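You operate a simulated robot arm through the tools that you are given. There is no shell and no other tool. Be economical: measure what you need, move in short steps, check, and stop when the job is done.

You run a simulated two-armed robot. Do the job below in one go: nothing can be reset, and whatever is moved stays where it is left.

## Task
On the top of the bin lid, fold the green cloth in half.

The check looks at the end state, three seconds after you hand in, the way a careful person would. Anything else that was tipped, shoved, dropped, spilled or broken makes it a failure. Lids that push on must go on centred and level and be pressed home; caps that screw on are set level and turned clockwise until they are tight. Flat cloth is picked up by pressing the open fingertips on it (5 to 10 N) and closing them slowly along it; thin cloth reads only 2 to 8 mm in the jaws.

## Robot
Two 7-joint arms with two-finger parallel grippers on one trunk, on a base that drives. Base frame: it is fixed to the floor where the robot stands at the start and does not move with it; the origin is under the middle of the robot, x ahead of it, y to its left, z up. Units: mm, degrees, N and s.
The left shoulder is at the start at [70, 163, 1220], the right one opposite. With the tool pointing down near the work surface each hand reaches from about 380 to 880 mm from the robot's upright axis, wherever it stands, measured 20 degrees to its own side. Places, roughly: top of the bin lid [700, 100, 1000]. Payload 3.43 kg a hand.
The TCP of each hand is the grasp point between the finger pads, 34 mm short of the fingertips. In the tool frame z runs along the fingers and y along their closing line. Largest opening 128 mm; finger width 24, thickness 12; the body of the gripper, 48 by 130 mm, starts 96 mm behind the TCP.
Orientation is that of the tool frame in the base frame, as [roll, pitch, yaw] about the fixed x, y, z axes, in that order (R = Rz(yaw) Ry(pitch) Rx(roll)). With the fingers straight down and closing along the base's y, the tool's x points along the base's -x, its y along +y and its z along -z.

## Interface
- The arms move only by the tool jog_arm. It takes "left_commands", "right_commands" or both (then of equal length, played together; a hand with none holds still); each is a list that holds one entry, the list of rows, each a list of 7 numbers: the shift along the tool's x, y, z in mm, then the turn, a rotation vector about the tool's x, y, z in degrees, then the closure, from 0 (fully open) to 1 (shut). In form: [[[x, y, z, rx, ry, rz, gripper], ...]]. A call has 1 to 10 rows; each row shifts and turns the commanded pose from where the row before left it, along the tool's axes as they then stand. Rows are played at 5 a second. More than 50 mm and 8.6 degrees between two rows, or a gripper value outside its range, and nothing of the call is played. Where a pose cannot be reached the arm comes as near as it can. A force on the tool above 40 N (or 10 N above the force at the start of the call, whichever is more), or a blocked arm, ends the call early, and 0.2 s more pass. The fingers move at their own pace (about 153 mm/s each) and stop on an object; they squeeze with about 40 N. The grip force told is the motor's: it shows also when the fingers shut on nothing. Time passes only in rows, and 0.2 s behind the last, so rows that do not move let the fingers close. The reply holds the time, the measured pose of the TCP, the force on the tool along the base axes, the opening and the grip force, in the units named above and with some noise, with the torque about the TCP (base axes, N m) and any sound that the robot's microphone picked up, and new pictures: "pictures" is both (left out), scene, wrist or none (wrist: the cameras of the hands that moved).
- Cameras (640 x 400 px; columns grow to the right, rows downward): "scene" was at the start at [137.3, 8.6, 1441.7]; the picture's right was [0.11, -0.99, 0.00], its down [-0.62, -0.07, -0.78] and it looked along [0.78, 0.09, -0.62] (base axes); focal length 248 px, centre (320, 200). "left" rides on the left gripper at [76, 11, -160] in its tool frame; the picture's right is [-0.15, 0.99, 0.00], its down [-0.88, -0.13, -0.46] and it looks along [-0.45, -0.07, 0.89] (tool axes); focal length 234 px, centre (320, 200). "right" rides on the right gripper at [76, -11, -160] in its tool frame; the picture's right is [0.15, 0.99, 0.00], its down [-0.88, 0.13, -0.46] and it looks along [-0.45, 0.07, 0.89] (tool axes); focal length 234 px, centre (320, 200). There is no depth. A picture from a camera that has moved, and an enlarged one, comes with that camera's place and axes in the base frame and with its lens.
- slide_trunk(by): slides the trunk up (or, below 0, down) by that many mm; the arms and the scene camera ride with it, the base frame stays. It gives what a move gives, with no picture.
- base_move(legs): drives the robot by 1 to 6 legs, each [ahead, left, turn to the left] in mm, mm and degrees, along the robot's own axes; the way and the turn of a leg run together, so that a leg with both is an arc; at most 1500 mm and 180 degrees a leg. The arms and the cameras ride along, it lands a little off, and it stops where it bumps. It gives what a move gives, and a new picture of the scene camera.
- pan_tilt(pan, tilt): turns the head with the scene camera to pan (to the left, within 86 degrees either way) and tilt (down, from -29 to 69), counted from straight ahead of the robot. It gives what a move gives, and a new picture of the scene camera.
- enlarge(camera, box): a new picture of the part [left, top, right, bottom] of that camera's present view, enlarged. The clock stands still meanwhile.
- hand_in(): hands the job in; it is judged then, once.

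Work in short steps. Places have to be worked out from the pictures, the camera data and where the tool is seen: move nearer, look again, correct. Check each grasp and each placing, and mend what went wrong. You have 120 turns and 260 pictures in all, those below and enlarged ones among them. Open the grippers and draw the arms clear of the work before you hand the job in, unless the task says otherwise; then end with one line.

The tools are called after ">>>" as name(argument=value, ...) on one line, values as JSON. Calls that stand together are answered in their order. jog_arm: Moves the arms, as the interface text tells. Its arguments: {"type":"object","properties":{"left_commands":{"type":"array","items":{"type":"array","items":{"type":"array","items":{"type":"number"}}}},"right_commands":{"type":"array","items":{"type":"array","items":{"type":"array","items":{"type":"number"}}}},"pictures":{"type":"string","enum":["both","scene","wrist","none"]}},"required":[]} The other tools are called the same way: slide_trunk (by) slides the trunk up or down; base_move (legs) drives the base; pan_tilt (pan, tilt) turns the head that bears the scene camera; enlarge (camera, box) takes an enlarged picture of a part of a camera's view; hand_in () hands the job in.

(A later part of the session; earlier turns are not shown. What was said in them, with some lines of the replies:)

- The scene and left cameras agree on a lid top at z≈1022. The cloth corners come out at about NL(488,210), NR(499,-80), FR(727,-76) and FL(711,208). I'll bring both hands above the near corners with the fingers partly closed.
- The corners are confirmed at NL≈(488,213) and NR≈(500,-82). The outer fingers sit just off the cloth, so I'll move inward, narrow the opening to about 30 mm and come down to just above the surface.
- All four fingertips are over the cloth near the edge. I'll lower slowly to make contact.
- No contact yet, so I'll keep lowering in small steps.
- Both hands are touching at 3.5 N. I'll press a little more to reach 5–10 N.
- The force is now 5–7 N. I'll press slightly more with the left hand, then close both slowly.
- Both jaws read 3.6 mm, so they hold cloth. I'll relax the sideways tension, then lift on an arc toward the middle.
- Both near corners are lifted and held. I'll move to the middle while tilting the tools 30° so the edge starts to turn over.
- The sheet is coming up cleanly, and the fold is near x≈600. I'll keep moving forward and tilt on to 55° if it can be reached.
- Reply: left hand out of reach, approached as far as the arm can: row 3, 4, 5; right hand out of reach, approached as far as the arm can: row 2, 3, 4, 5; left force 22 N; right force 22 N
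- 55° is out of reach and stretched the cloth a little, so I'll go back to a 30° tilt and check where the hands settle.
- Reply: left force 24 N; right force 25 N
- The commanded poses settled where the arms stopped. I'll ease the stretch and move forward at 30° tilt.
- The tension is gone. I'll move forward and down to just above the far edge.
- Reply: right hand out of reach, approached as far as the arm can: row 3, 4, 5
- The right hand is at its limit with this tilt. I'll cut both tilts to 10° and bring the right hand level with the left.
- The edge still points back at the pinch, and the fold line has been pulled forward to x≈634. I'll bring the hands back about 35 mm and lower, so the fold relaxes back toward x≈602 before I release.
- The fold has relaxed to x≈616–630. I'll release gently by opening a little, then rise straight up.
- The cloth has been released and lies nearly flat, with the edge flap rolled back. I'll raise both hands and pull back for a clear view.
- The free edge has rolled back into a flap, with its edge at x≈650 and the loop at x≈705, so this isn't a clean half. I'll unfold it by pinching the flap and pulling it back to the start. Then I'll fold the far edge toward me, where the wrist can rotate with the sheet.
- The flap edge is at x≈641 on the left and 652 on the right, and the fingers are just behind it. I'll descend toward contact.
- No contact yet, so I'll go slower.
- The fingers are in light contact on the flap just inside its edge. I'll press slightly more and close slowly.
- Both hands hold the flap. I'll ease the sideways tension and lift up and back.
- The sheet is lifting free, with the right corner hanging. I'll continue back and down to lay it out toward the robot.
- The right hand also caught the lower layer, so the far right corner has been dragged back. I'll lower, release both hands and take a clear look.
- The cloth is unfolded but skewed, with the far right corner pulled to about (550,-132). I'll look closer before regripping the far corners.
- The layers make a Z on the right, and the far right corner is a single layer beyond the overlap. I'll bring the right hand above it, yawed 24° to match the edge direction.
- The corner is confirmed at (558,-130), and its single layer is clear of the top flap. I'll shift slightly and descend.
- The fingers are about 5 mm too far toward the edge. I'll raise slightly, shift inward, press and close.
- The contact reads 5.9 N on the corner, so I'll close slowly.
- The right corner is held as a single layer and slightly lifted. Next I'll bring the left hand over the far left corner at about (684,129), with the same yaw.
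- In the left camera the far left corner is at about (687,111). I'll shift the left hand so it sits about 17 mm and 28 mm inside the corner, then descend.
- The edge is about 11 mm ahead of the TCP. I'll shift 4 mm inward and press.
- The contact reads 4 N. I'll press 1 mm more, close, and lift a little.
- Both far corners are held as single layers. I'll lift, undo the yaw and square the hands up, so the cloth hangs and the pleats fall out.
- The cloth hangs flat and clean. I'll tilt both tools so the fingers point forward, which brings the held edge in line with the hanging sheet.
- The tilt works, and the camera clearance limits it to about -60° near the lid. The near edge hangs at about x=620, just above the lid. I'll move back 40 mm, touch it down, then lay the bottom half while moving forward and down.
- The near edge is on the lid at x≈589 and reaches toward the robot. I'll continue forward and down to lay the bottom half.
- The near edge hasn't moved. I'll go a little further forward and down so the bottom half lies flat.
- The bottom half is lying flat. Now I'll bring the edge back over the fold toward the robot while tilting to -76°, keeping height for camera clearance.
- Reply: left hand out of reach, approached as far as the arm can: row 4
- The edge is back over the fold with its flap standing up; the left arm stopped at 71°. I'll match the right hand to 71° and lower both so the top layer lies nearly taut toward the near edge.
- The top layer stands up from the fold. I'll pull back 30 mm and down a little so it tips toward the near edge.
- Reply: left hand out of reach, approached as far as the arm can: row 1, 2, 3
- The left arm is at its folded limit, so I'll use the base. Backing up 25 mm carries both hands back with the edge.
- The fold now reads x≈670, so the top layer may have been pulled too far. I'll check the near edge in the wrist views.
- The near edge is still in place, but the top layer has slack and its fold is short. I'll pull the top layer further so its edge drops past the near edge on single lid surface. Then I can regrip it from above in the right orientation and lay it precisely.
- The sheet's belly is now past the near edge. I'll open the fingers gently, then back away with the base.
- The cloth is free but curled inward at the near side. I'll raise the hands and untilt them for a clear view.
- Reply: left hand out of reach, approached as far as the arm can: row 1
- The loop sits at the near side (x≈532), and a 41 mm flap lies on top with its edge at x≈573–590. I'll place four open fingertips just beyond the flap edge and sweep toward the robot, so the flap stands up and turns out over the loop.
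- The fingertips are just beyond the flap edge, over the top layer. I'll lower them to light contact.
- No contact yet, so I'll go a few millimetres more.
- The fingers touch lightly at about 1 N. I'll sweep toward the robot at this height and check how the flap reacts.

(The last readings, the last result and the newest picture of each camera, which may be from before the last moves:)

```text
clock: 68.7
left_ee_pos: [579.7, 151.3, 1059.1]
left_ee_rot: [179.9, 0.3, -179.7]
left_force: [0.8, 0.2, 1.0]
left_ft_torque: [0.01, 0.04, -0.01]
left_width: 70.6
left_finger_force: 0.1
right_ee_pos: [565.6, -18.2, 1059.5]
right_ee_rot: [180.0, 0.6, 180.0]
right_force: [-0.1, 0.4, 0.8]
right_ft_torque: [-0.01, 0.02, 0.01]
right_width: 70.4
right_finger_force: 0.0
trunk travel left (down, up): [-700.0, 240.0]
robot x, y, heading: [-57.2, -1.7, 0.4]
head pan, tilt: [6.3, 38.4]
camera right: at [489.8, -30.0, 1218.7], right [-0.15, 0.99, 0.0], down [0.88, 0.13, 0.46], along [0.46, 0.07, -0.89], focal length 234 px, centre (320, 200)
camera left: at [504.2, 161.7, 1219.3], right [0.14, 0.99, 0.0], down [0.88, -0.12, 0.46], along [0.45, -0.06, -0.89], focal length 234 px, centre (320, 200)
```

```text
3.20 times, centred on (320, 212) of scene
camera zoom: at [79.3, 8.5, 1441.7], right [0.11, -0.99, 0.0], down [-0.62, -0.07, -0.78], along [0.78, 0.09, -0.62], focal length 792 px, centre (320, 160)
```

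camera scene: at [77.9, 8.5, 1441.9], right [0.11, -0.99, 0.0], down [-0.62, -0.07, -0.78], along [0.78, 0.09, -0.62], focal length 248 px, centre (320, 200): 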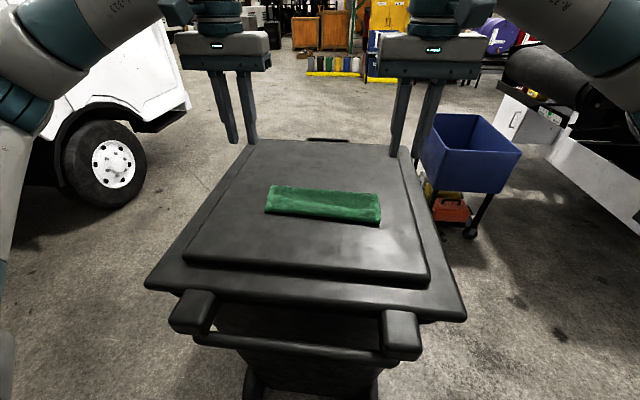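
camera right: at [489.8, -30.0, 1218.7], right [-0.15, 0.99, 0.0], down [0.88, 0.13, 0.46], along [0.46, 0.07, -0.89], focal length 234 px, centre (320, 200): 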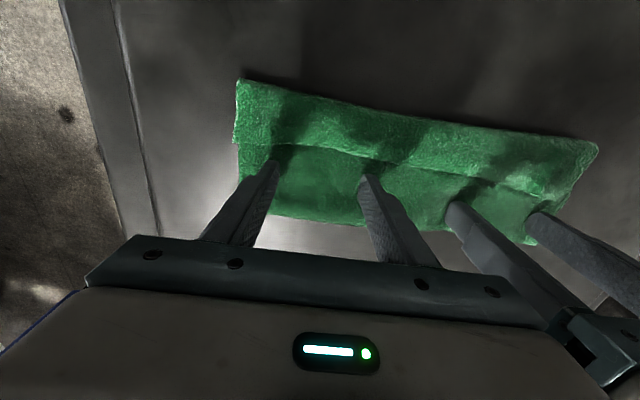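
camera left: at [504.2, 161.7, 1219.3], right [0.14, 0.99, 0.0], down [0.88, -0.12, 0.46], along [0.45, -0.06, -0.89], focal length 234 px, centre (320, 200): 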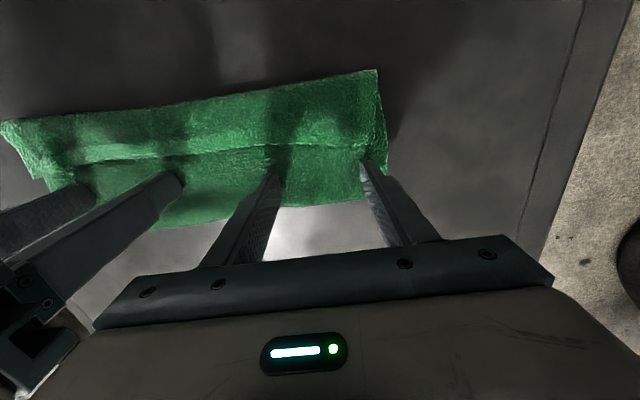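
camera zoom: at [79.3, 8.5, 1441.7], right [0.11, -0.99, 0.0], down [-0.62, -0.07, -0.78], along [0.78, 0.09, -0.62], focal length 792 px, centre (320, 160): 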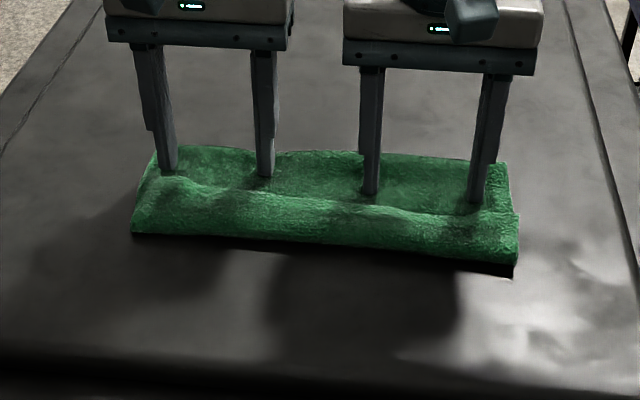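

The fingertips dragged the whole cloth by friction before reaching the flap edge, which is still about 20 mm away. I'll raise 3 mm to hover and sweep on.

>>> jog_arm(left_commands=[[[0, 0, -3, 0, 0, 0, 0.45], [9, 0, 0, 0, 0, 0, 0.45], [9, 0, 0, 0, 0, 0, 0.45], [9, 0, 0, 0, 0, 0, 0.45], [9, 0, 0, 0, 0, 0, 0.45], [0, 0, 0, 0, 0, 0, 0.45]]], right_commands=[[[0, 0, -3, 0, 0, 0, 0.45], [9, 0, 0, 0, 0, 0, 0.45], [9, 0, 0, 0, 0, 0, 0.45], [9, 0, 0, 0, 0, 0, 0.45], [9, 0, 0, 0, 0, 0, 0.45], [0, 0, 0, 0, 0, 0, 0.45]]], pictures="wrist")

>>> enlarge(camera="scene", box=[220, 150, 420, 275])

```text
clock: 70.1
left_ee_pos: [542.4, 151.7, 1062.3]
left_ee_rot: [179.9, 0.2, -179.6]
left_force: [-0.7, -0.3, 0.3]
left_ft_torque: [-0.02, 0.01, 0.01]
left_width: 70.3
left_finger_force: 0.1
right_ee_pos: [529.0, -20.2, 1063.4]
right_ee_rot: [-179.9, 0.3, 180.0]
right_force: [0.7, -0.6, -0.1]
right_ft_torque: [0.02, -0.01, -0.01]
right_width: 70.4
right_finger_force: 0.0
trunk travel left (down, up): [-700.0, 240.0]
robot x, y, heading: [-55.9, -0.7, 0.2]
head pan, tilt: [6.3, 38.4]
camera right: at [454.0, -30.5, 1221.5], right [-0.15, 0.99, 0.0], down [0.88, 0.13, 0.46], along [0.46, 0.07, -0.89], focal length 234 px, centre (320, 200)
camera left: at [467.7, 162.5, 1223.0], right [0.14, 0.99, 0.0], down [0.88, -0.12, 0.46], along [0.45, -0.06, -0.89], focal length 234 px, centre (320, 200)
```

right: 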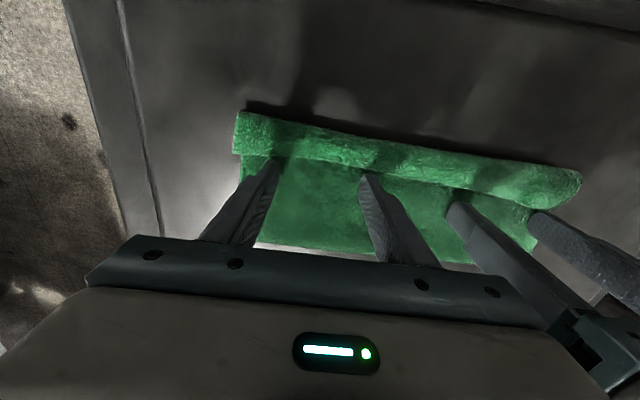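
left: 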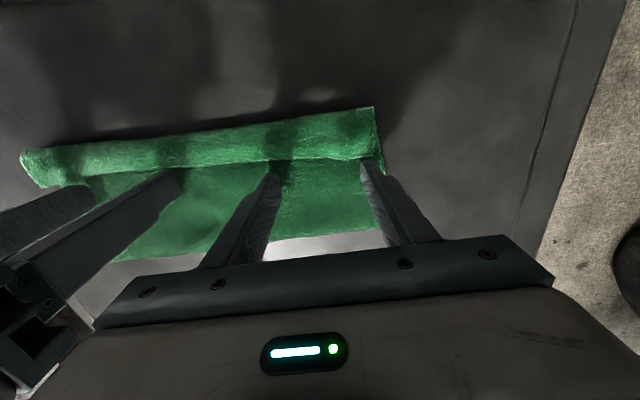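

```text
3.20 times, centred on (320, 212) of scene
camera zoom: at [79.6, 8.5, 1441.7], right [0.11, -0.99, 0.0], down [-0.62, -0.07, -0.78], along [0.78, 0.09, -0.62], focal length 792 px, centre (320, 160)
```

zoom: 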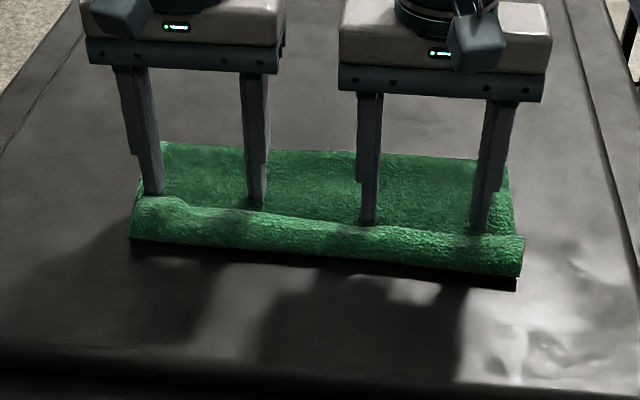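

It's working: the far part stays still while the roll is pushed toward the near side. I'll continue.

>>> jog_arm(left_commands=[[[9, 0, 0, 0, 0, 0, 0.45], [9, 0, 0, 0, 0, 0, 0.45], [9, 0, 0, 0, 0, 0, 0.45], [9, 0, 0, 0, 0, 0, 0.45], [0, 0, 0, 0, 0, 0, 0.45]]], right_commands=[[[9, 0, 0, 0, 0, 0, 0.45], [9, 0, 0, 0, 0, 0, 0.45], [9, 0, 0, 0, 0, 0, 0.45], [9, 0, 0, 0, 0, 0, 0.45], [0, 0, 0, 0, 0, 0, 0.45]]], pictures="wrist")

>>> enlarge(camera="scene", box=[220, 150, 420, 275])

```text
clock: 71.3
left_ee_pos: [507.6, 152.1, 1062.7]
left_ee_rot: [-180.0, 0.3, -179.5]
left_force: [0.7, -0.1, 0.0]
left_ft_torque: [-0.01, 0.01, 0.0]
left_width: 70.3
left_finger_force: 0.1
right_ee_pos: [493.5, -19.5, 1062.4]
right_ee_rot: [-179.9, 0.5, -180.0]
right_force: [0.2, -0.2, -0.3]
right_ft_torque: [0.01, 0.01, 0.0]
right_width: 70.3
right_finger_force: 0.1
trunk travel left (down, up): [-700.0, 240.0]
robot x, y, heading: [-59.0, -2.1, 0.1]
head pan, tilt: [6.3, 38.4]
camera right: at [417.9, -30.0, 1220.7], right [-0.15, 0.99, 0.0], down [0.88, 0.13, 0.46], along [0.46, 0.07, -0.89], focal length 234 px, centre (320, 200)
camera left: at [431.9, 161.9, 1222.5], right [0.14, 0.99, 0.0], down [0.88, -0.12, 0.46], along [0.45, -0.06, -0.89], focal length 234 px, centre (320, 200)
```

right: 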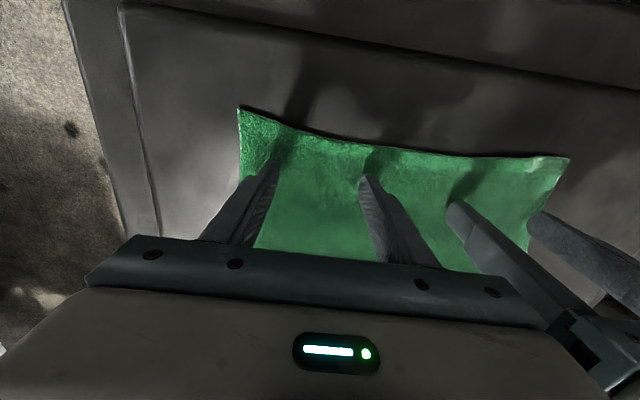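
left: 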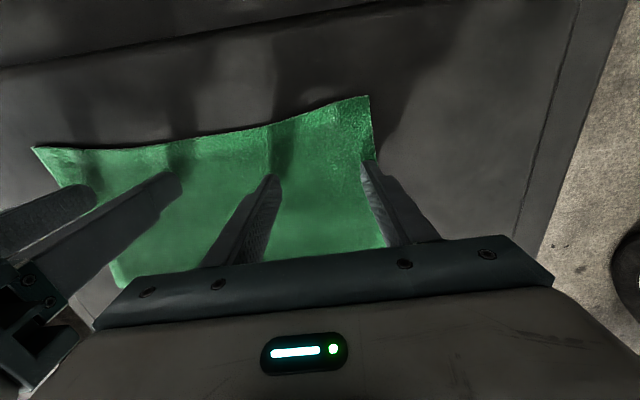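

```text
3.20 times, centred on (320, 212) of scene
camera zoom: at [79.6, 8.4, 1441.7], right [0.11, -0.99, 0.0], down [-0.62, -0.07, -0.78], along [0.78, 0.09, -0.62], focal length 792 px, centre (320, 160)
```

zoom: 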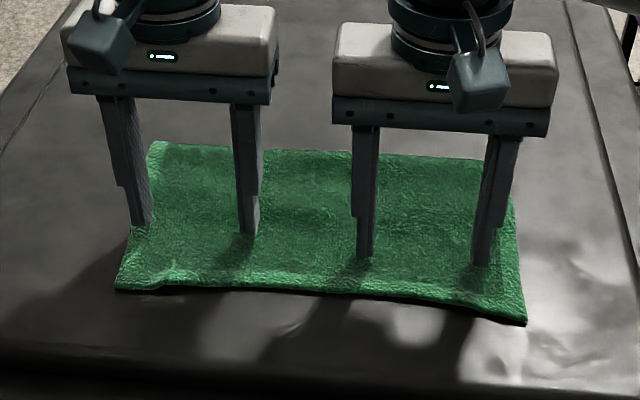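

The flap has rolled out completely. I'll raise the hands straight up and look.

>>> jog_arm(left_commands=[[[0, 0, -20, 0, 0, 0, 0.45], [0, 0, -40, 0, 0, 0, 0.45], [5, 10, -40, 0, 0, 0, 0.45], [5, 10, -40, 0, 0, 0, 0.45], [5, 10, -40, 0, 0, 0, 0.45], [0, 0, 0, 0, 0, 0, 0.6]]], right_commands=[[[0, 0, -20, 0, 0, 0, 0.45], [0, 0, -40, 0, 0, 0, 0.45], [5, -10, -40, 0, 0, 0, 0.45], [5, -10, -40, 0, 0, 0, 0.45], [5, -10, -40, 0, 0, 0, 0.45], [0, 0, 0, 0, 0, 0, 0.6]]])

>>> enlarge(camera="scene", box=[220, 150, 420, 275])

```text
clock: 72.7
left_ee_pos: [493.7, 180.5, 1243.2]
left_ee_rot: [179.9, 0.2, -179.5]
left_force: [-0.2, -1.2, -1.2]
left_ft_torque: [-0.02, 0.03, -0.02]
left_width: 51.1
left_finger_force: 0.1
right_ee_pos: [477.6, -48.8, 1242.9]
right_ee_rot: [180.0, 0.3, -180.0]
right_force: [-0.9, 0.8, 0.6]
right_ft_torque: [-0.02, 0.02, -0.02]
right_width: 51.2
right_finger_force: 0.1
trunk travel left (down, up): [-700.0, 240.0]
robot x, y, heading: [-60.5, -1.1, -0.1]
head pan, tilt: [6.3, 38.4]
camera scene: at [80.5, 8.8, 1441.5], right [0.11, -0.99, 0.0], down [-0.62, -0.07, -0.78], along [0.78, 0.09, -0.62], focal length 248 px, centre (320, 200)
camera right: at [401.6, -60.4, 1400.8], right [-0.15, 0.99, 0.0], down [0.88, 0.13, 0.46], along [0.46, 0.07, -0.89], focal length 234 px, centre (320, 200)
camera left: at [418.4, 190.9, 1403.6], right [0.14, 0.99, 0.0], down [0.88, -0.12, 0.46], along [0.45, -0.06, -0.89], focal length 234 px, centre (320, 200)
```

scene: 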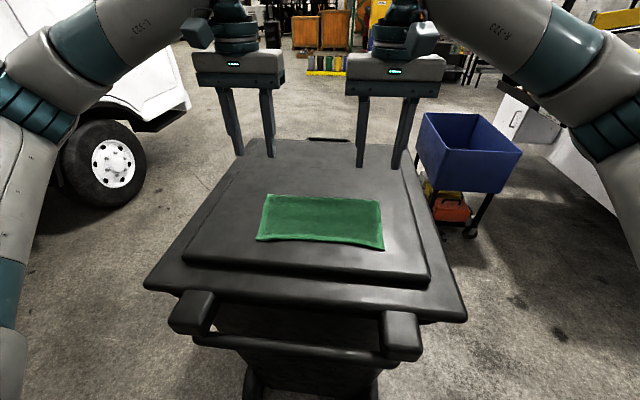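
right: 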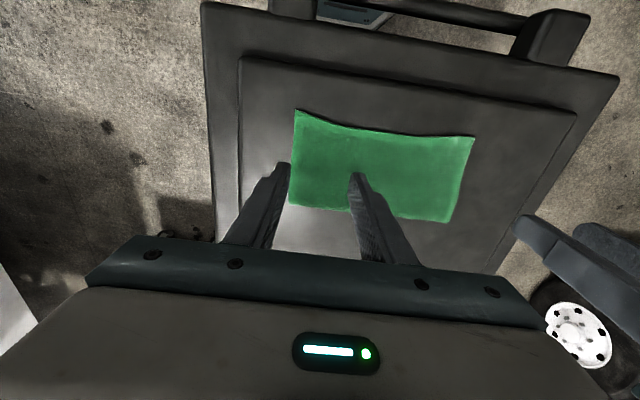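
left: 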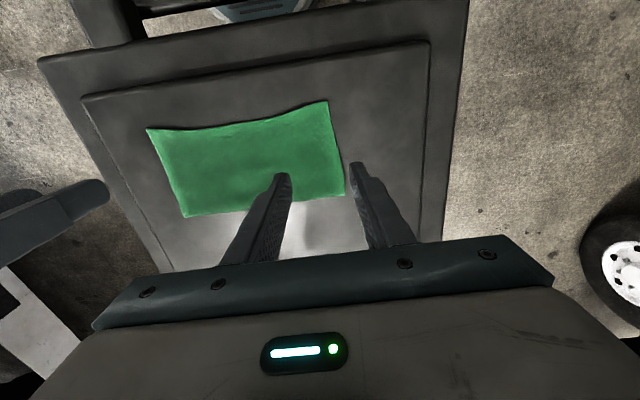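

```text
3.20 times, centred on (320, 212) of scene
camera zoom: at [80.5, 8.8, 1441.5], right [0.11, -0.99, 0.0], down [-0.62, -0.07, -0.78], along [0.78, 0.09, -0.62], focal length 792 px, centre (320, 160)
```

zoom: 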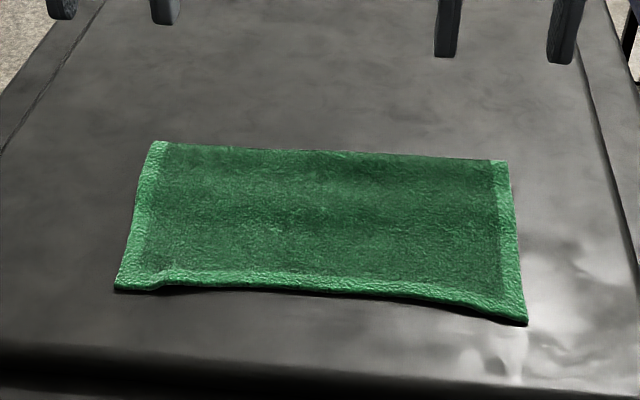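

The cloth is now flat and folded unevenly: the fold is at x≈617, the top edge at x≈446, and the lower edge is tucked at about x=557. I'll regrip the top edge's near corners, where it lies single on the lid and in the right orientation, and re-lay it so the edges meet.

>>> jog_arm(left_commands=[[[6.2, -2.9, 35, 0, 0, 0, 0.76], [6.2, -2.9, 35, 0, 0, 0, 0.76], [6.2, -2.9, 35, 0, 0, 0, 0.76], [6.2, -2.9, 35, 0, 0, 0, 0.76], [6.2, -2.9, 34, 0, 0, 0, 0.76], [0, 0, 0, 0, 0, 0, 0.76]]], right_commands=[[[2.4, -2.2, 35, 0, 0, 0, 0.76], [2.4, -2.2, 35, 0, 0, 0, 0.76], [2.4, -2.2, 35, 0, 0, 0, 0.76], [2.4, -2.2, 35, 0, 0, 0, 0.76], [2.4, -2.2, 34, 0, 0, 0, 0.76], [0, 0, 0, 0, 0, 0, 0.76]]], pictures="wrist")

```text
clock: 74.1
left_ee_pos: [460.8, 165.4, 1069.0]
left_ee_rot: [179.9, 0.3, -179.6]
left_force: [0.5, 0.5, 0.3]
left_ft_torque: [-0.03, -0.04, -0.01]
left_width: 30.4
left_finger_force: 0.1
right_ee_pos: [467.6, -59.6, 1070.1]
right_ee_rot: [180.0, 0.5, 180.0]
right_force: [0.2, -0.5, 0.0]
right_ft_torque: [0.01, 0.01, 0.03]
right_width: 30.5
right_finger_force: 0.0
trunk travel left (down, up): [-700.0, 240.0]
robot x, y, heading: [-58.7, -0.5, -0.1]
head pan, tilt: [6.3, 38.4]
camera right: at [391.7, -70.8, 1227.6], right [-0.15, 0.99, 0.0], down [0.88, 0.13, 0.46], along [0.46, 0.07, -0.89], focal length 234 px, centre (320, 200)
camera left: at [385.1, 176.5, 1229.0], right [0.14, 0.99, 0.0], down [0.88, -0.12, 0.46], along [0.46, -0.06, -0.89], focal length 234 px, centre (320, 200)
```

right: 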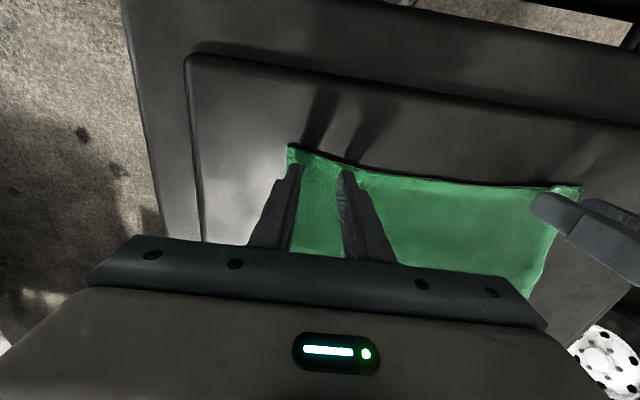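
left: 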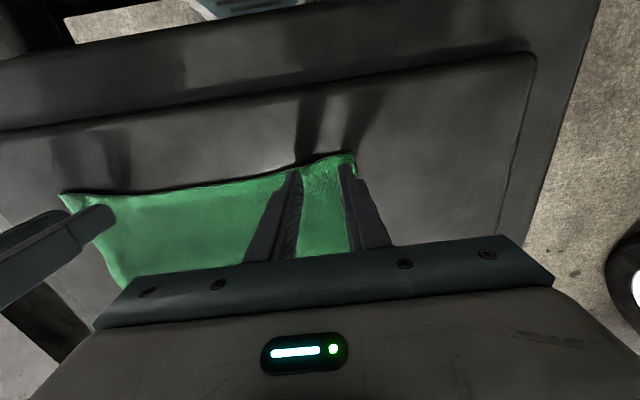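

Both are well placed, though the inner fingers are close to the edge. I'll shift a few millimetres inward and go down to contact.

>>> jog_arm(left_commands=[[[-4, 0, 4, 0, 0, 0, 0.76], [-3, 0, 4, 0, 0, 0, 0.76], [0, 0, 3, 0, 0, 0, 0.76], [0, 0, 2, 0, 0, 0, 0.76], [0, 0, 1.5, 0, 0, 0, 0.76], [0, 0, 1, 0, 0, 0, 0.76], [0, 0, 0, 0, 0, 0, 0.76]]], right_commands=[[[-3, 0, 4, 0, 0, 0, 0.76], [-2, 0, 4, 0, 0, 0, 0.76], [0, 0, 3, 0, 0, 0, 0.76], [0, 0, 2, 0, 0, 0, 0.76], [0, 0, 2, 0, 0, 0, 0.76], [0, 0, 1, 0, 0, 0, 0.76], [0, 0, 0, 0, 0, 0, 0.76]]], pictures="none")

```text
clock: 75.7
left_ee_pos: [468.0, 164.8, 1052.8]
left_ee_rot: [179.9, 0.3, -179.6]
left_force: [2.3, -0.1, 4.4]
left_ft_torque: [0.04, -0.06, -0.01]
left_width: 30.9
left_finger_force: 0.1
right_ee_pos: [471.3, -59.8, 1053.0]
right_ee_rot: [180.0, 0.5, -180.0]
right_force: [2.1, -0.1, 5.9]
right_ft_torque: [-0.02, -0.04, -0.02]
right_width: 30.7
right_finger_force: 0.1
trunk travel left (down, up): [-700.0, 240.0]
robot x, y, heading: [-57.9, -0.8, -0.1]
head pan, tilt: [6.3, 38.4]
```

The contact is 4–6 N. I'll press slightly more with the left and close slowly.

>>> jog_arm(left_commands=[[[0, 0, 1, 0, 0, 0, 0.78], [0, 0, 0, 0, 0, 0, 0.81], [0, 0, 0, 0, 0, 0, 0.84], [0, 0, 0, 0, 0, 0, 0.87], [0, 0, 0, 0, 0, 0, 0.9], [0, 0, 0, 0, 0, 0, 0.93], [0, 0, 0, 0, 0, 0, 0.96], [0, 0, 0, 0, 0, 0, 1], [0, 0, 0, 0, 0, 0, 1], [0, 0, 0, 0, 0, 0, 1]]], right_commands=[[[0, 0, 0.3, 0, 0, 0, 0.78], [0, 0, 0, 0, 0, 0, 0.81], [0, 0, 0, 0, 0, 0, 0.84], [0, 0, 0, 0, 0, 0, 0.87], [0, 0, 0, 0, 0, 0, 0.9], [0, 0, 0, 0, 0, 0, 0.93], [0, 0, 0, 0, 0, 0, 0.96], [0, 0, 0, 0, 0, 0, 1], [0, 0, 0, 0, 0, 0, 1], [0, 0, 0, 0, 0, 0, 1]]], pictures="wrist")

```text
clock: 77.9
left_ee_pos: [468.3, 164.1, 1053.1]
left_ee_rot: [179.9, 0.4, -179.6]
left_force: [0.9, -2.1, 16.2]
left_ft_torque: [-0.06, -0.05, 0.01]
left_width: 3.6
left_finger_force: 38.0
right_ee_pos: [470.6, -61.7, 1054.3]
right_ee_rot: [-179.9, 0.7, -180.0]
right_force: [0.2, -0.9, 8.0]
right_ft_torque: [0.0, 0.01, 0.01]
right_width: 0.0
right_finger_force: 32.8
trunk travel left (down, up): [-700.0, 240.0]
robot x, y, heading: [-57.2, 0.9, 0.1]
head pan, tilt: [6.3, 38.4]
camera right: at [393.7, -71.6, 1211.7], right [-0.15, 0.99, 0.0], down [0.88, 0.13, 0.46], along [0.46, 0.07, -0.89], focal length 234 px, centre (320, 200)
camera left: at [391.2, 175.8, 1212.9], right [0.14, 0.99, 0.0], down [0.88, -0.12, 0.46], along [0.46, -0.06, -0.89], focal length 234 px, centre (320, 200)
```

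right: 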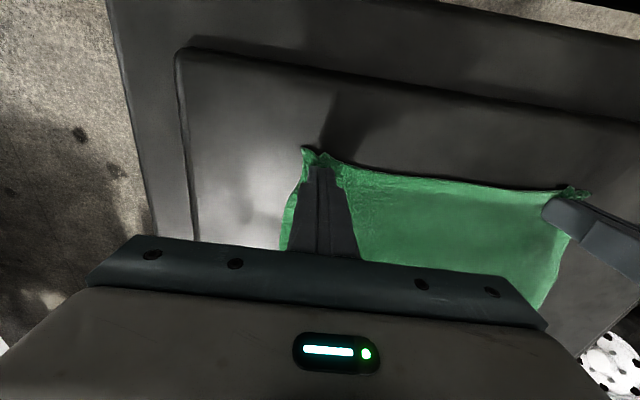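
left: 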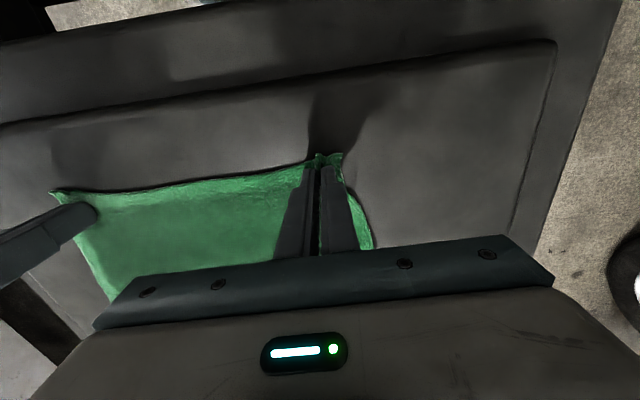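

The left hand holds cloth (3.6 mm) but the right closed on nothing. I'll lift the right slightly, reopen and retry.

>>> jog_arm(right_commands=[[[0, 0, -6, 0, 0, 0, 0.95], [0, 0, 0, 0, 0, 0, 0.76], [-2, 1, 0, 0, 0, 0, 0.76], [0, 0, 3, 0, 0, 0, 0.76], [0, 0, 2, 0, 0, 0, 0.76], [0, 0, 1.5, 0, 0, 0, 0.76], [0, 0, 0, 0, 0, 0, 0.76]]], pictures="wrist")

```text
clock: 79.5
left_ee_pos: [467.3, 166.2, 1053.5]
left_ee_rot: [179.9, 0.4, -179.7]
left_force: [1.7, -1.3, 19.5]
left_ft_torque: [0.01, -0.1, -0.02]
left_width: 3.5
left_finger_force: 37.7
right_ee_pos: [471.9, -59.8, 1053.3]
right_ee_rot: [180.0, 0.5, 179.9]
right_force: [0.4, 0.3, 8.0]
right_ft_torque: [0.03, 0.01, -0.01]
right_width: 30.6
right_finger_force: 0.0
trunk travel left (down, up): [-700.0, 240.0]
robot x, y, heading: [-59.0, 2.8, 0.0]
head pan, tilt: [6.3, 38.4]
camera right: at [395.4, -70.9, 1211.5], right [-0.15, 0.99, 0.0], down [0.88, 0.13, 0.47], along [0.46, 0.07, -0.89], focal length 234 px, centre (320, 200)
```

right: 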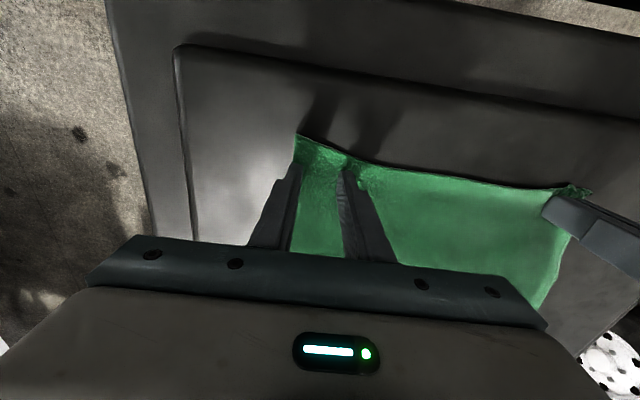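

The right fingers are back on the cloth at 8 N, so I'll close slowly again.

>>> jog_arm(right_commands=[[[0, 0, 0, 0, 0, 0, 0.79], [0, 0, 0, 0, 0, 0, 0.82], [0, 0, 0, 0, 0, 0, 0.85], [0, 0, 0, 0, 0, 0, 0.88], [0, 0, 0, 0, 0, 0, 0.91], [0, 0, 0, 0, 0, 0, 0.94], [0, 0, 0, 0, 0, 0, 0.97], [0, 0, 0, 0, 0, 0, 1], [0, 0, 0, 0, 0, 0, 1]]], pictures="wrist")

```text
clock: 81.5
left_ee_pos: [466.4, 164.8, 1054.2]
left_ee_rot: [179.8, 0.4, -179.6]
left_force: [2.7, -6.6, 19.2]
left_ft_torque: [-0.18, -0.15, -0.04]
left_width: 3.4
left_finger_force: 38.0
right_ee_pos: [471.6, -58.8, 1053.1]
right_ee_rot: [-180.0, 0.6, -179.9]
right_force: [0.3, 7.3, 11.3]
right_ft_torque: [0.22, 0.02, -0.02]
right_width: 3.7
right_finger_force: 38.5
trunk travel left (down, up): [-700.0, 240.0]
robot x, y, heading: [-56.8, 1.6, 0.2]
head pan, tilt: [6.3, 38.4]
camera right: at [395.3, -70.6, 1211.2], right [-0.15, 0.99, 0.0], down [0.88, 0.13, 0.46], along [0.46, 0.07, -0.89], focal length 234 px, centre (320, 200)
```

right: 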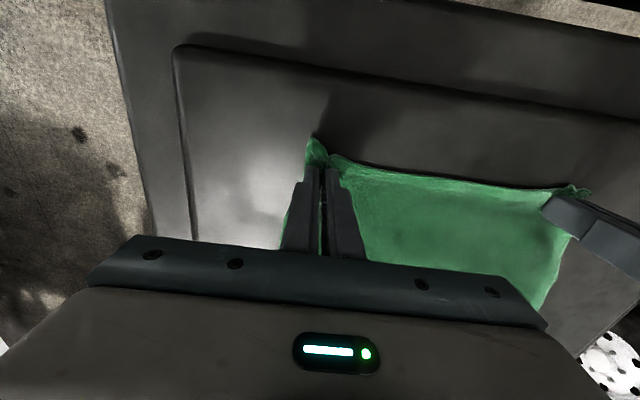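

Both hands hold single cloth (3.5 mm). I'll lift and carry the edge forward in an arc to re-lay the bottom half and shift the fold to about x=669.

>>> jog_arm(left_commands=[[[-5, -2, -15, 0, 0, 0, 1], [-20, -2, -20, 0, 0, 0, 1], [-25, 0, -20, 0, 0, 0, 1], [-25, 0, -15, 0, 0, 0, 1], [-25, 0, -8, 0, 0, 0, 1], [-28, 0, 0, 0, 0, 0, 1], [-28, 0, 0, 0, 0, 0, 1], [-28, 0, 0, 0, 0, 0, 1], [0, 0, 0, 0, 0, 0, 1]]], right_commands=[[[-5, 2, -15, 0, 0, 0, 1], [-20, 2, -20, 0, 0, 0, 1], [-25, 0, -20, 0, 0, 0, 1], [-25, 0, -15, 0, 0, 0, 1], [-25, 0, -8, 0, 0, 0, 1], [-28, 0, 0, 0, 0, 0, 1], [-28, 0, 0, 0, 0, 0, 1], [-28, 0, 0, 0, 0, 0, 1], [0, 0, 0, 0, 0, 0, 1]]])

>>> enlarge(camera="scene", box=[220, 140, 420, 265])

```text
clock: 83.5
left_ee_pos: [651.6, 163.1, 1130.8]
left_ee_rot: [180.0, 0.3, -179.7]
left_force: [-0.4, -1.6, 0.5]
left_ft_torque: [0.0, 0.0, -0.03]
left_width: 3.0
left_finger_force: 37.8
right_ee_pos: [657.8, -54.6, 1131.1]
right_ee_rot: [179.9, 0.5, -180.0]
right_force: [0.6, 1.1, 1.0]
right_ft_torque: [-0.02, 0.0, -0.04]
right_width: 3.7
right_finger_force: 37.6
trunk travel left (down, up): [-700.0, 240.0]
robot x, y, heading: [-62.2, -0.9, -0.1]
head pan, tilt: [6.3, 38.4]
camera scene: at [78.7, 8.4, 1441.8], right [0.11, -0.99, 0.0], down [-0.62, -0.07, -0.78], along [0.78, 0.09, -0.62], focal length 248 px, centre (320, 200)
camera right: at [581.9, -66.0, 1290.0], right [-0.15, 0.99, 0.0], down [0.88, 0.13, 0.46], along [0.46, 0.07, -0.89], focal length 234 px, centre (320, 200)
camera left: at [576.2, 174.4, 1290.8], right [0.14, 0.99, 0.0], down [0.88, -0.12, 0.46], along [0.46, -0.06, -0.89], focal length 234 px, centre (320, 200)
```

scene: 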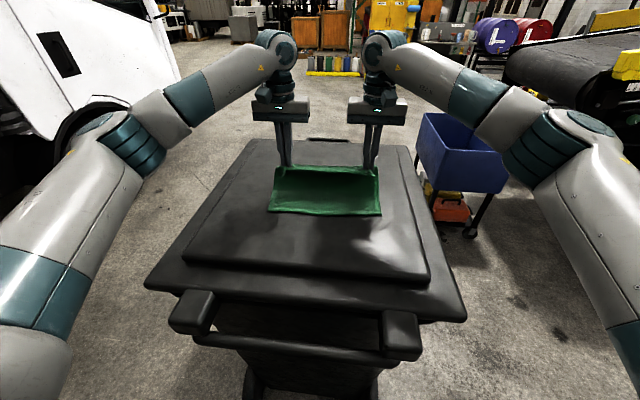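
right: 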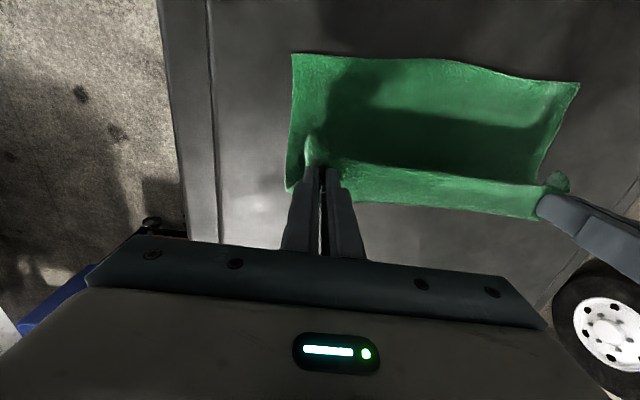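
left: 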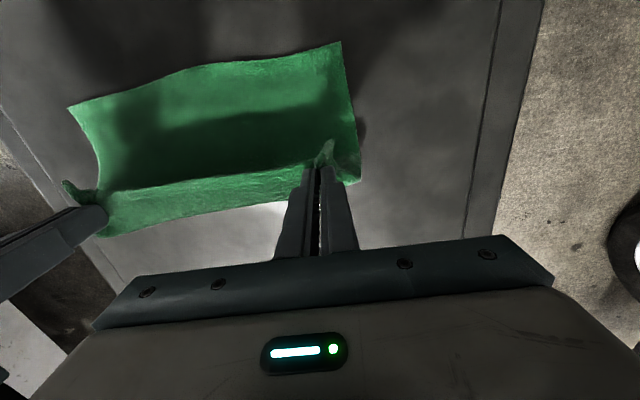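

```text
3.20 times, centred on (320, 202) of scene
camera zoom: at [78.7, 8.4, 1441.8], right [0.11, -0.99, 0.0], down [-0.62, -0.07, -0.78], along [0.78, 0.09, -0.62], focal length 792 px, centre (320, 192)
```

zoom: 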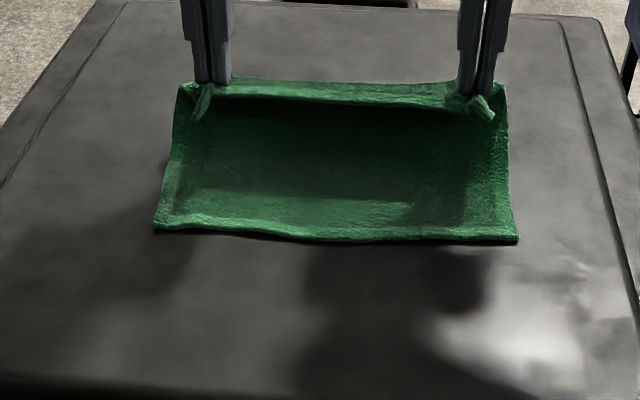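

The bottom half is flat again, with lower corners at about (547,198) and (564,-95). The sheet rises near the intended fold, so I'll follow the taut arc back and down and land the top edge on the lower edge.

>>> jog_arm(left_commands=[[[20, 0, 0, 0, 0, 0, 1], [24, 0, 8, 0, 0, 0, 1], [16, 0, 13, 0, 0, 0, 1], [13, 0, 16, 0, 0, 0, 1], [7, 0, 14, 0, 0, 0, 1], [0, 0, 0, 0, 0, 0, 1]]], right_commands=[[[17, -1, 0, 0, 0, 0, 1], [20, -1, 8, 0, 0, 0, 1], [14, -1, 13, 0, 0, 0, 1], [11, 0, 16, 0, 0, 0, 1], [6, 0, 14, 0, 0, 0, 1], [0, 0, 0, 0, 0, 0, 1]]])

>>> enlarge(camera="scene", box=[220, 140, 420, 265])

```text
clock: 84.9
left_ee_pos: [573.1, 161.8, 1078.9]
left_ee_rot: [180.0, 0.2, -179.5]
left_force: [0.5, -3.6, 0.5]
left_ft_torque: [-0.13, 0.01, -0.03]
left_width: 3.3
left_finger_force: 37.9
right_ee_pos: [589.1, -59.9, 1079.2]
right_ee_rot: [180.0, 0.4, -179.9]
right_force: [0.9, 3.1, -0.6]
right_ft_torque: [0.12, -0.02, -0.02]
right_width: 3.7
right_finger_force: 37.9
trunk travel left (down, up): [-700.0, 240.0]
robot x, y, heading: [-56.6, 3.1, 0.1]
head pan, tilt: [6.3, 38.4]
camera scene: at [79.2, 8.4, 1441.7], right [0.11, -0.99, 0.0], down [-0.62, -0.07, -0.78], along [0.78, 0.09, -0.62], focal length 248 px, centre (320, 200)
camera right: at [513.3, -70.6, 1237.7], right [-0.15, 0.99, 0.0], down [0.88, 0.13, 0.46], along [0.46, 0.07, -0.89], focal length 234 px, centre (320, 200)
camera left: at [496.5, 172.8, 1238.1], right [0.14, 0.99, 0.0], down [0.88, -0.12, 0.46], along [0.46, -0.06, -0.89], focal length 234 px, centre (320, 200)
```

scene: 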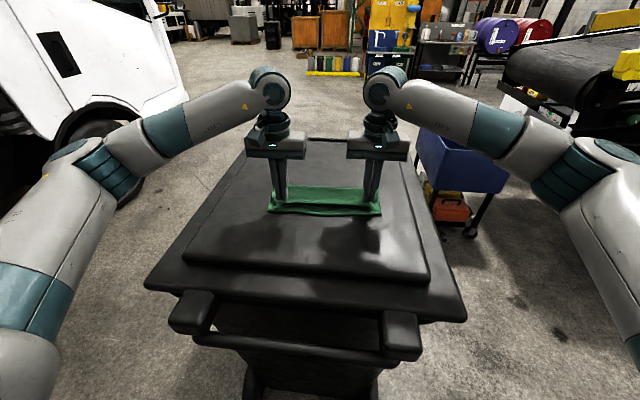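
right: 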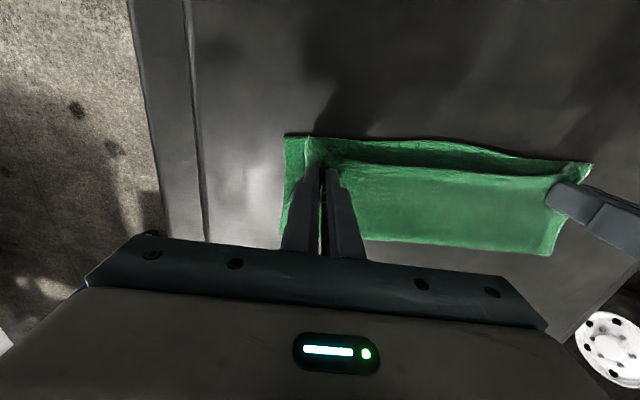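
left: 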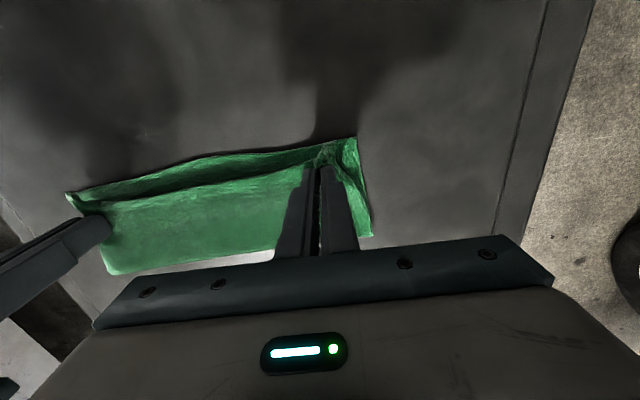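

```text
3.20 times, centred on (320, 202) of scene
camera zoom: at [79.2, 8.4, 1441.7], right [0.11, -0.99, 0.0], down [-0.62, -0.07, -0.78], along [0.78, 0.09, -0.62], focal length 792 px, centre (320, 192)
```

zoom: 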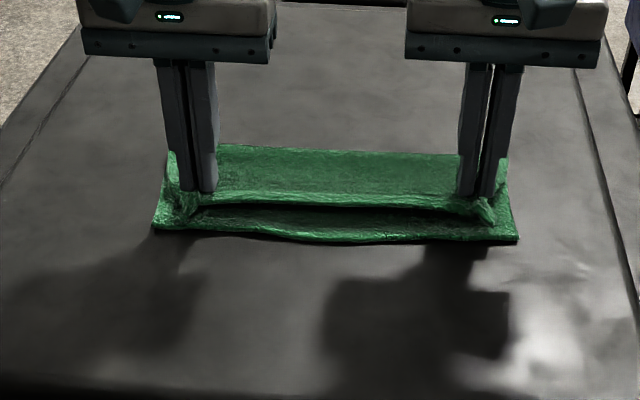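

The alignment looks good, with the fold at x≈665 and the pinched corners over the lower corners. I'll lower the last bit and then release.

>>> jog_arm(left_commands=[[[2, -1, 6, 0, 0, 0, 1], [2, 0, 5, 0, 0, 0, 1], [1, 0, 4, 0, 0, 0, 1], [0, 0, 0, 0, 0, 0, 1]]], right_commands=[[[2, 1, 6, 0, 0, 0, 1], [2, 0, 5, 0, 0, 0, 1], [1, 0, 4, 0, 0, 0, 1], [0, 0, 0, 0, 0, 0, 1]]], pictures="wrist")

>>> enlarge(camera="scene", box=[220, 140, 420, 265])

```text
clock: 85.9
left_ee_pos: [568.3, 162.7, 1065.8]
left_ee_rot: [179.9, 0.2, -179.6]
left_force: [0.3, -2.4, 0.8]
left_ft_torque: [-0.06, 0.0, -0.02]
left_width: 3.3
left_finger_force: 38.2
right_ee_pos: [583.1, -57.6, 1064.0]
right_ee_rot: [-179.9, 0.5, -180.0]
right_force: [0.7, 1.9, 0.1]
right_ft_torque: [0.07, -0.03, -0.05]
right_width: 3.7
right_finger_force: 38.2
trunk travel left (down, up): [-700.0, 240.0]
robot x, y, heading: [-55.6, 0.4, -0.4]
head pan, tilt: [6.3, 38.4]
camera right: at [508.5, -69.0, 1223.0], right [-0.15, 0.99, 0.0], down [0.88, 0.13, 0.46], along [0.46, 0.07, -0.89], focal length 234 px, centre (320, 200)
camera left: at [492.8, 172.6, 1225.2], right [0.14, 0.99, 0.0], down [0.88, -0.12, 0.46], along [0.45, -0.06, -0.89], focal length 234 px, centre (320, 200)
```

right: 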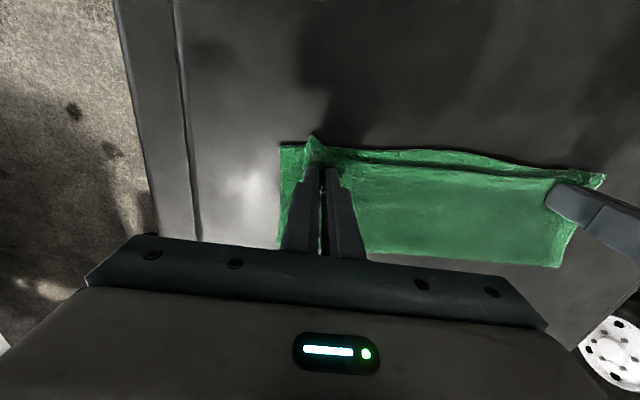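
left: 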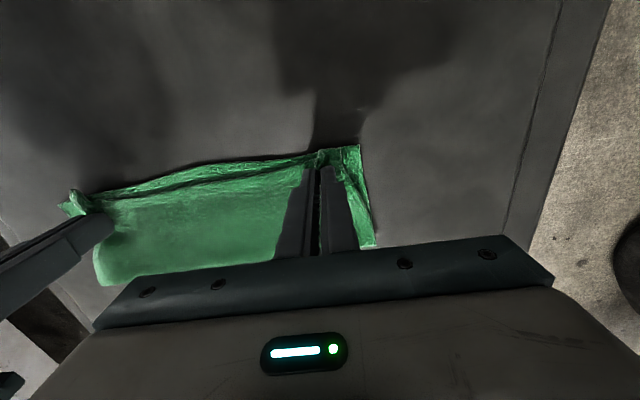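

```text
3.20 times, centred on (320, 202) of scene
camera zoom: at [79.2, 8.4, 1441.7], right [0.11, -0.99, 0.0], down [-0.62, -0.07, -0.78], along [0.78, 0.09, -0.62], focal length 792 px, centre (320, 192)
```

zoom: 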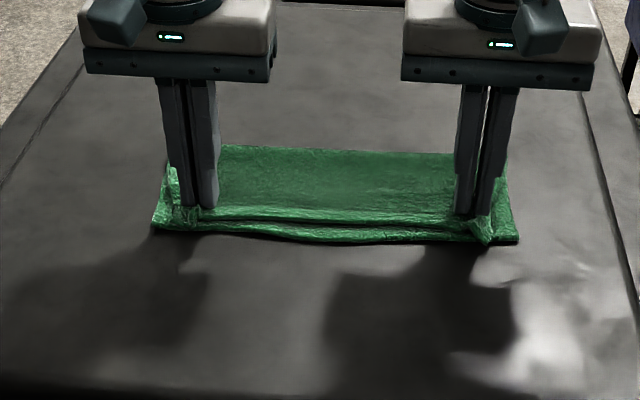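

The top edge lies about 8 mm behind the lower edge, so I'll pull 4 mm more, then release slowly and rise.

>>> jog_arm(left_commands=[[[4, 0, 2, 0, 0, 0, 1], [0, 0, 0, 0, 0, 0, 0.94], [0, 0, 0, 0, 0, 0, 0.88], [0, 0, 0, 0, 0, 0, 0.8], [0, 0, -10, 0, 0, 0, 0.78], [0, 0, -30, 0, 0, 0, 0.78], [0, 5, -40, 0, 0, 0, 0.78], [10, 10, -40, 0, 0, 0, 0.78], [15, 10, -40, 0, 0, 0, 0.78], [0, 0, 0, 0, 0, 0, 0.78]]], right_commands=[[[4, 0, 2, 0, 0, 0, 1], [0, 0, 0, 0, 0, 0, 0.94], [0, 0, 0, 0, 0, 0, 0.88], [0, 0, 0, 0, 0, 0, 0.8], [0, 0, -10, 0, 0, 0, 0.78], [0, 0, -30, 0, 0, 0, 0.78], [0, -5, -40, 0, 0, 0, 0.78], [10, -10, -40, 0, 0, 0, 0.78], [15, -10, -40, 0, 0, 0, 0.78], [0, 0, 0, 0, 0, 0, 0.78]]])

>>> enlarge(camera="scene", box=[240, 160, 400, 260])

```text
clock: 88.1
left_ee_pos: [539.9, 187.6, 1221.8]
left_ee_rot: [179.9, 0.0, -179.6]
left_force: [0.2, 0.1, -0.4]
left_ft_torque: [0.01, 0.06, 0.01]
left_width: 28.1
left_finger_force: 0.1
right_ee_pos: [556.4, -85.1, 1222.2]
right_ee_rot: [179.9, 0.4, -179.9]
right_force: [0.0, -0.3, 0.3]
right_ft_torque: [-0.02, 0.05, -0.01]
right_width: 28.0
right_finger_force: 0.1
trunk travel left (down, up): [-700.0, 240.0]
robot x, y, heading: [-55.4, -0.5, 0.0]
head pan, tilt: [6.3, 38.4]
camera scene: at [81.2, 8.6, 1441.5], right [0.11, -0.99, 0.0], down [-0.62, -0.07, -0.78], along [0.78, 0.09, -0.62], focal length 248 px, centre (320, 200)
camera right: at [480.4, -96.6, 1381.1], right [-0.15, 0.99, 0.0], down [0.88, 0.13, 0.46], along [0.46, 0.07, -0.89], focal length 234 px, centre (320, 200)
camera left: at [463.9, 198.2, 1381.7], right [0.14, 0.99, 0.0], down [0.88, -0.12, 0.46], along [0.45, -0.06, -0.89], focal length 234 px, centre (320, 200)
```

scene: 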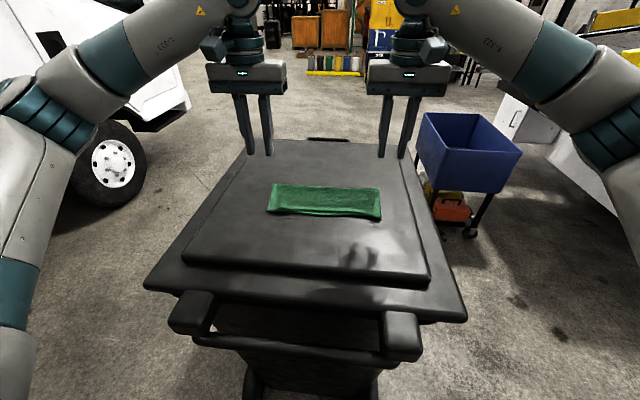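
right: 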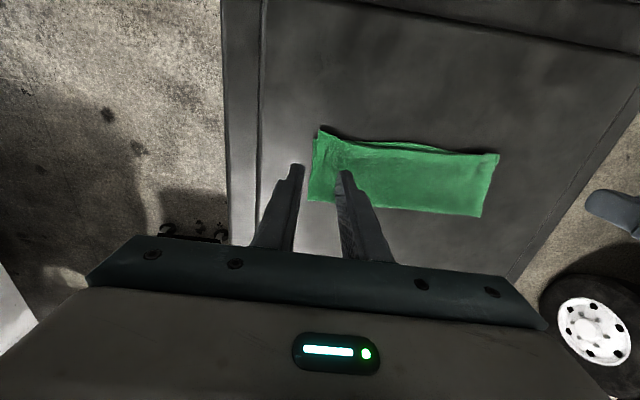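
left: 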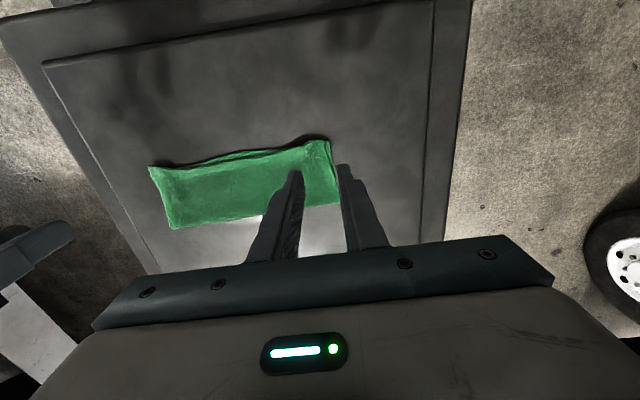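

```text
4.00 times, centred on (320, 210) of scene
camera zoom: at [81.2, 8.6, 1441.5], right [0.11, -0.99, 0.0], down [-0.62, -0.07, -0.78], along [0.78, 0.09, -0.62], focal length 990 px, centre (320, 160)
```

zoom: 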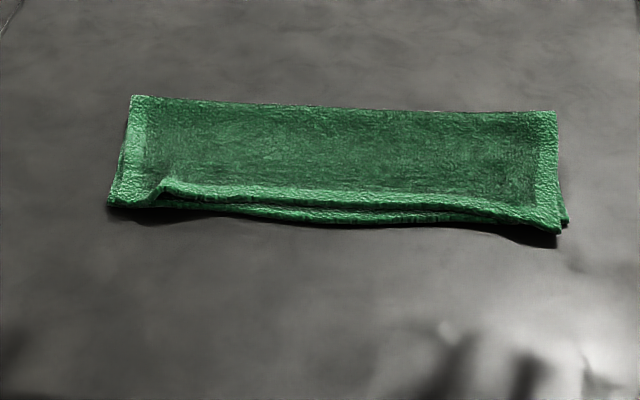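

The cloth is folded neatly in half, with edges and corners within a few millimetres and only a small ripple at the left pinch. I'll draw the arms well clear and take a last look.

>>> jog_arm(left_commands=[[[20, 15, -10, 0, 0, 0, 0.3], [20, 15, -10, 0, 0, 0, 0], [20, 15, -5, 0, 0, 0, 0], [20, 15, 0, 0, 0, 0, 0], [0, 0, 0, 0, 0, 0, 0], [0, 0, 0, 0, 0, 0, 0]]], right_commands=[[[20, -15, -10, 0, 0, 0, 0.3], [20, -15, -10, 0, 0, 0, 0], [20, -15, -5, 0, 0, 0, 0], [20, -15, 0, 0, 0, 0, 0], [0, 0, 0, 0, 0, 0, 0], [0, 0, 0, 0, 0, 0, 0]]], pictures="wrist")

>>> enlarge(camera="scene", box=[240, 160, 400, 260])

```text
clock: 89.5
left_ee_pos: [457.4, 245.5, 1247.8]
left_ee_rot: [179.8, 0.2, -179.6]
left_force: [-0.2, -0.3, -0.2]
left_ft_torque: [0.02, 0.01, 0.0]
left_width: 128.2
left_finger_force: 0.1
right_ee_pos: [474.8, -144.9, 1245.4]
right_ee_rot: [-180.0, 0.5, -180.0]
right_force: [-0.8, -0.1, 0.1]
right_ft_torque: [0.02, -0.02, -0.01]
right_width: 127.8
right_finger_force: 0.0
trunk travel left (down, up): [-700.0, 240.0]
robot x, y, heading: [-60.3, -2.0, 0.2]
head pan, tilt: [6.3, 38.4]
camera right: at [398.4, -154.7, 1405.3], right [-0.15, 0.99, 0.0], down [0.88, 0.13, 0.46], along [0.46, 0.07, -0.89], focal length 234 px, centre (320, 200)
camera left: at [381.8, 256.8, 1407.6], right [0.14, 0.99, 0.0], down [0.88, -0.12, 0.46], along [0.45, -0.06, -0.89], focal length 234 px, centre (320, 200)
```

right: 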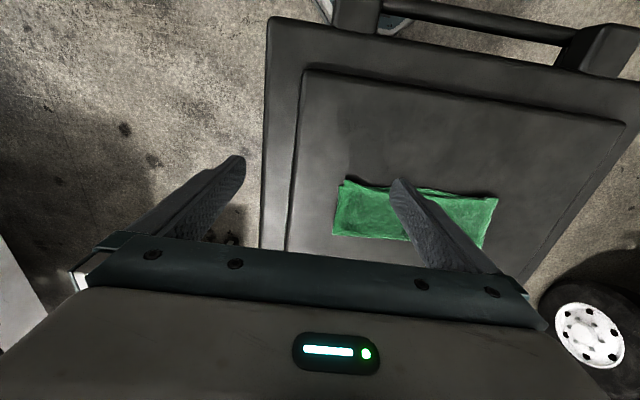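
left: 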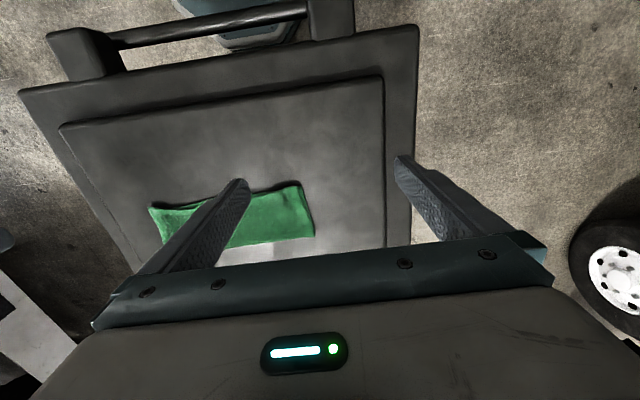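

```text
4.00 times, centred on (320, 210) of scene
camera zoom: at [79.0, 8.6, 1441.7], right [0.11, -0.99, 0.0], down [-0.62, -0.07, -0.78], along [0.78, 0.09, -0.62], focal length 990 px, centre (320, 160)
```

zoom: 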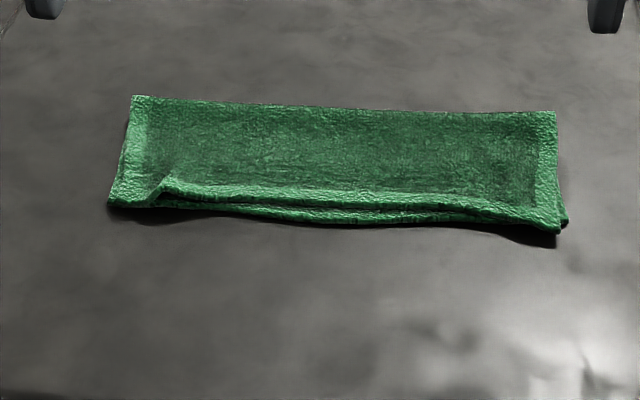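

The fold is clean and stable on the lid, the arms are clear and the grippers are open, so I'm handing in.

>>> hand_in()

```text
The job is handed in.
```

The green cloth is folded in half on top of the bin lid, with its edges meeting to within about a centimetre and a small ripple at the left corner. The grippers are open and the arms clear.
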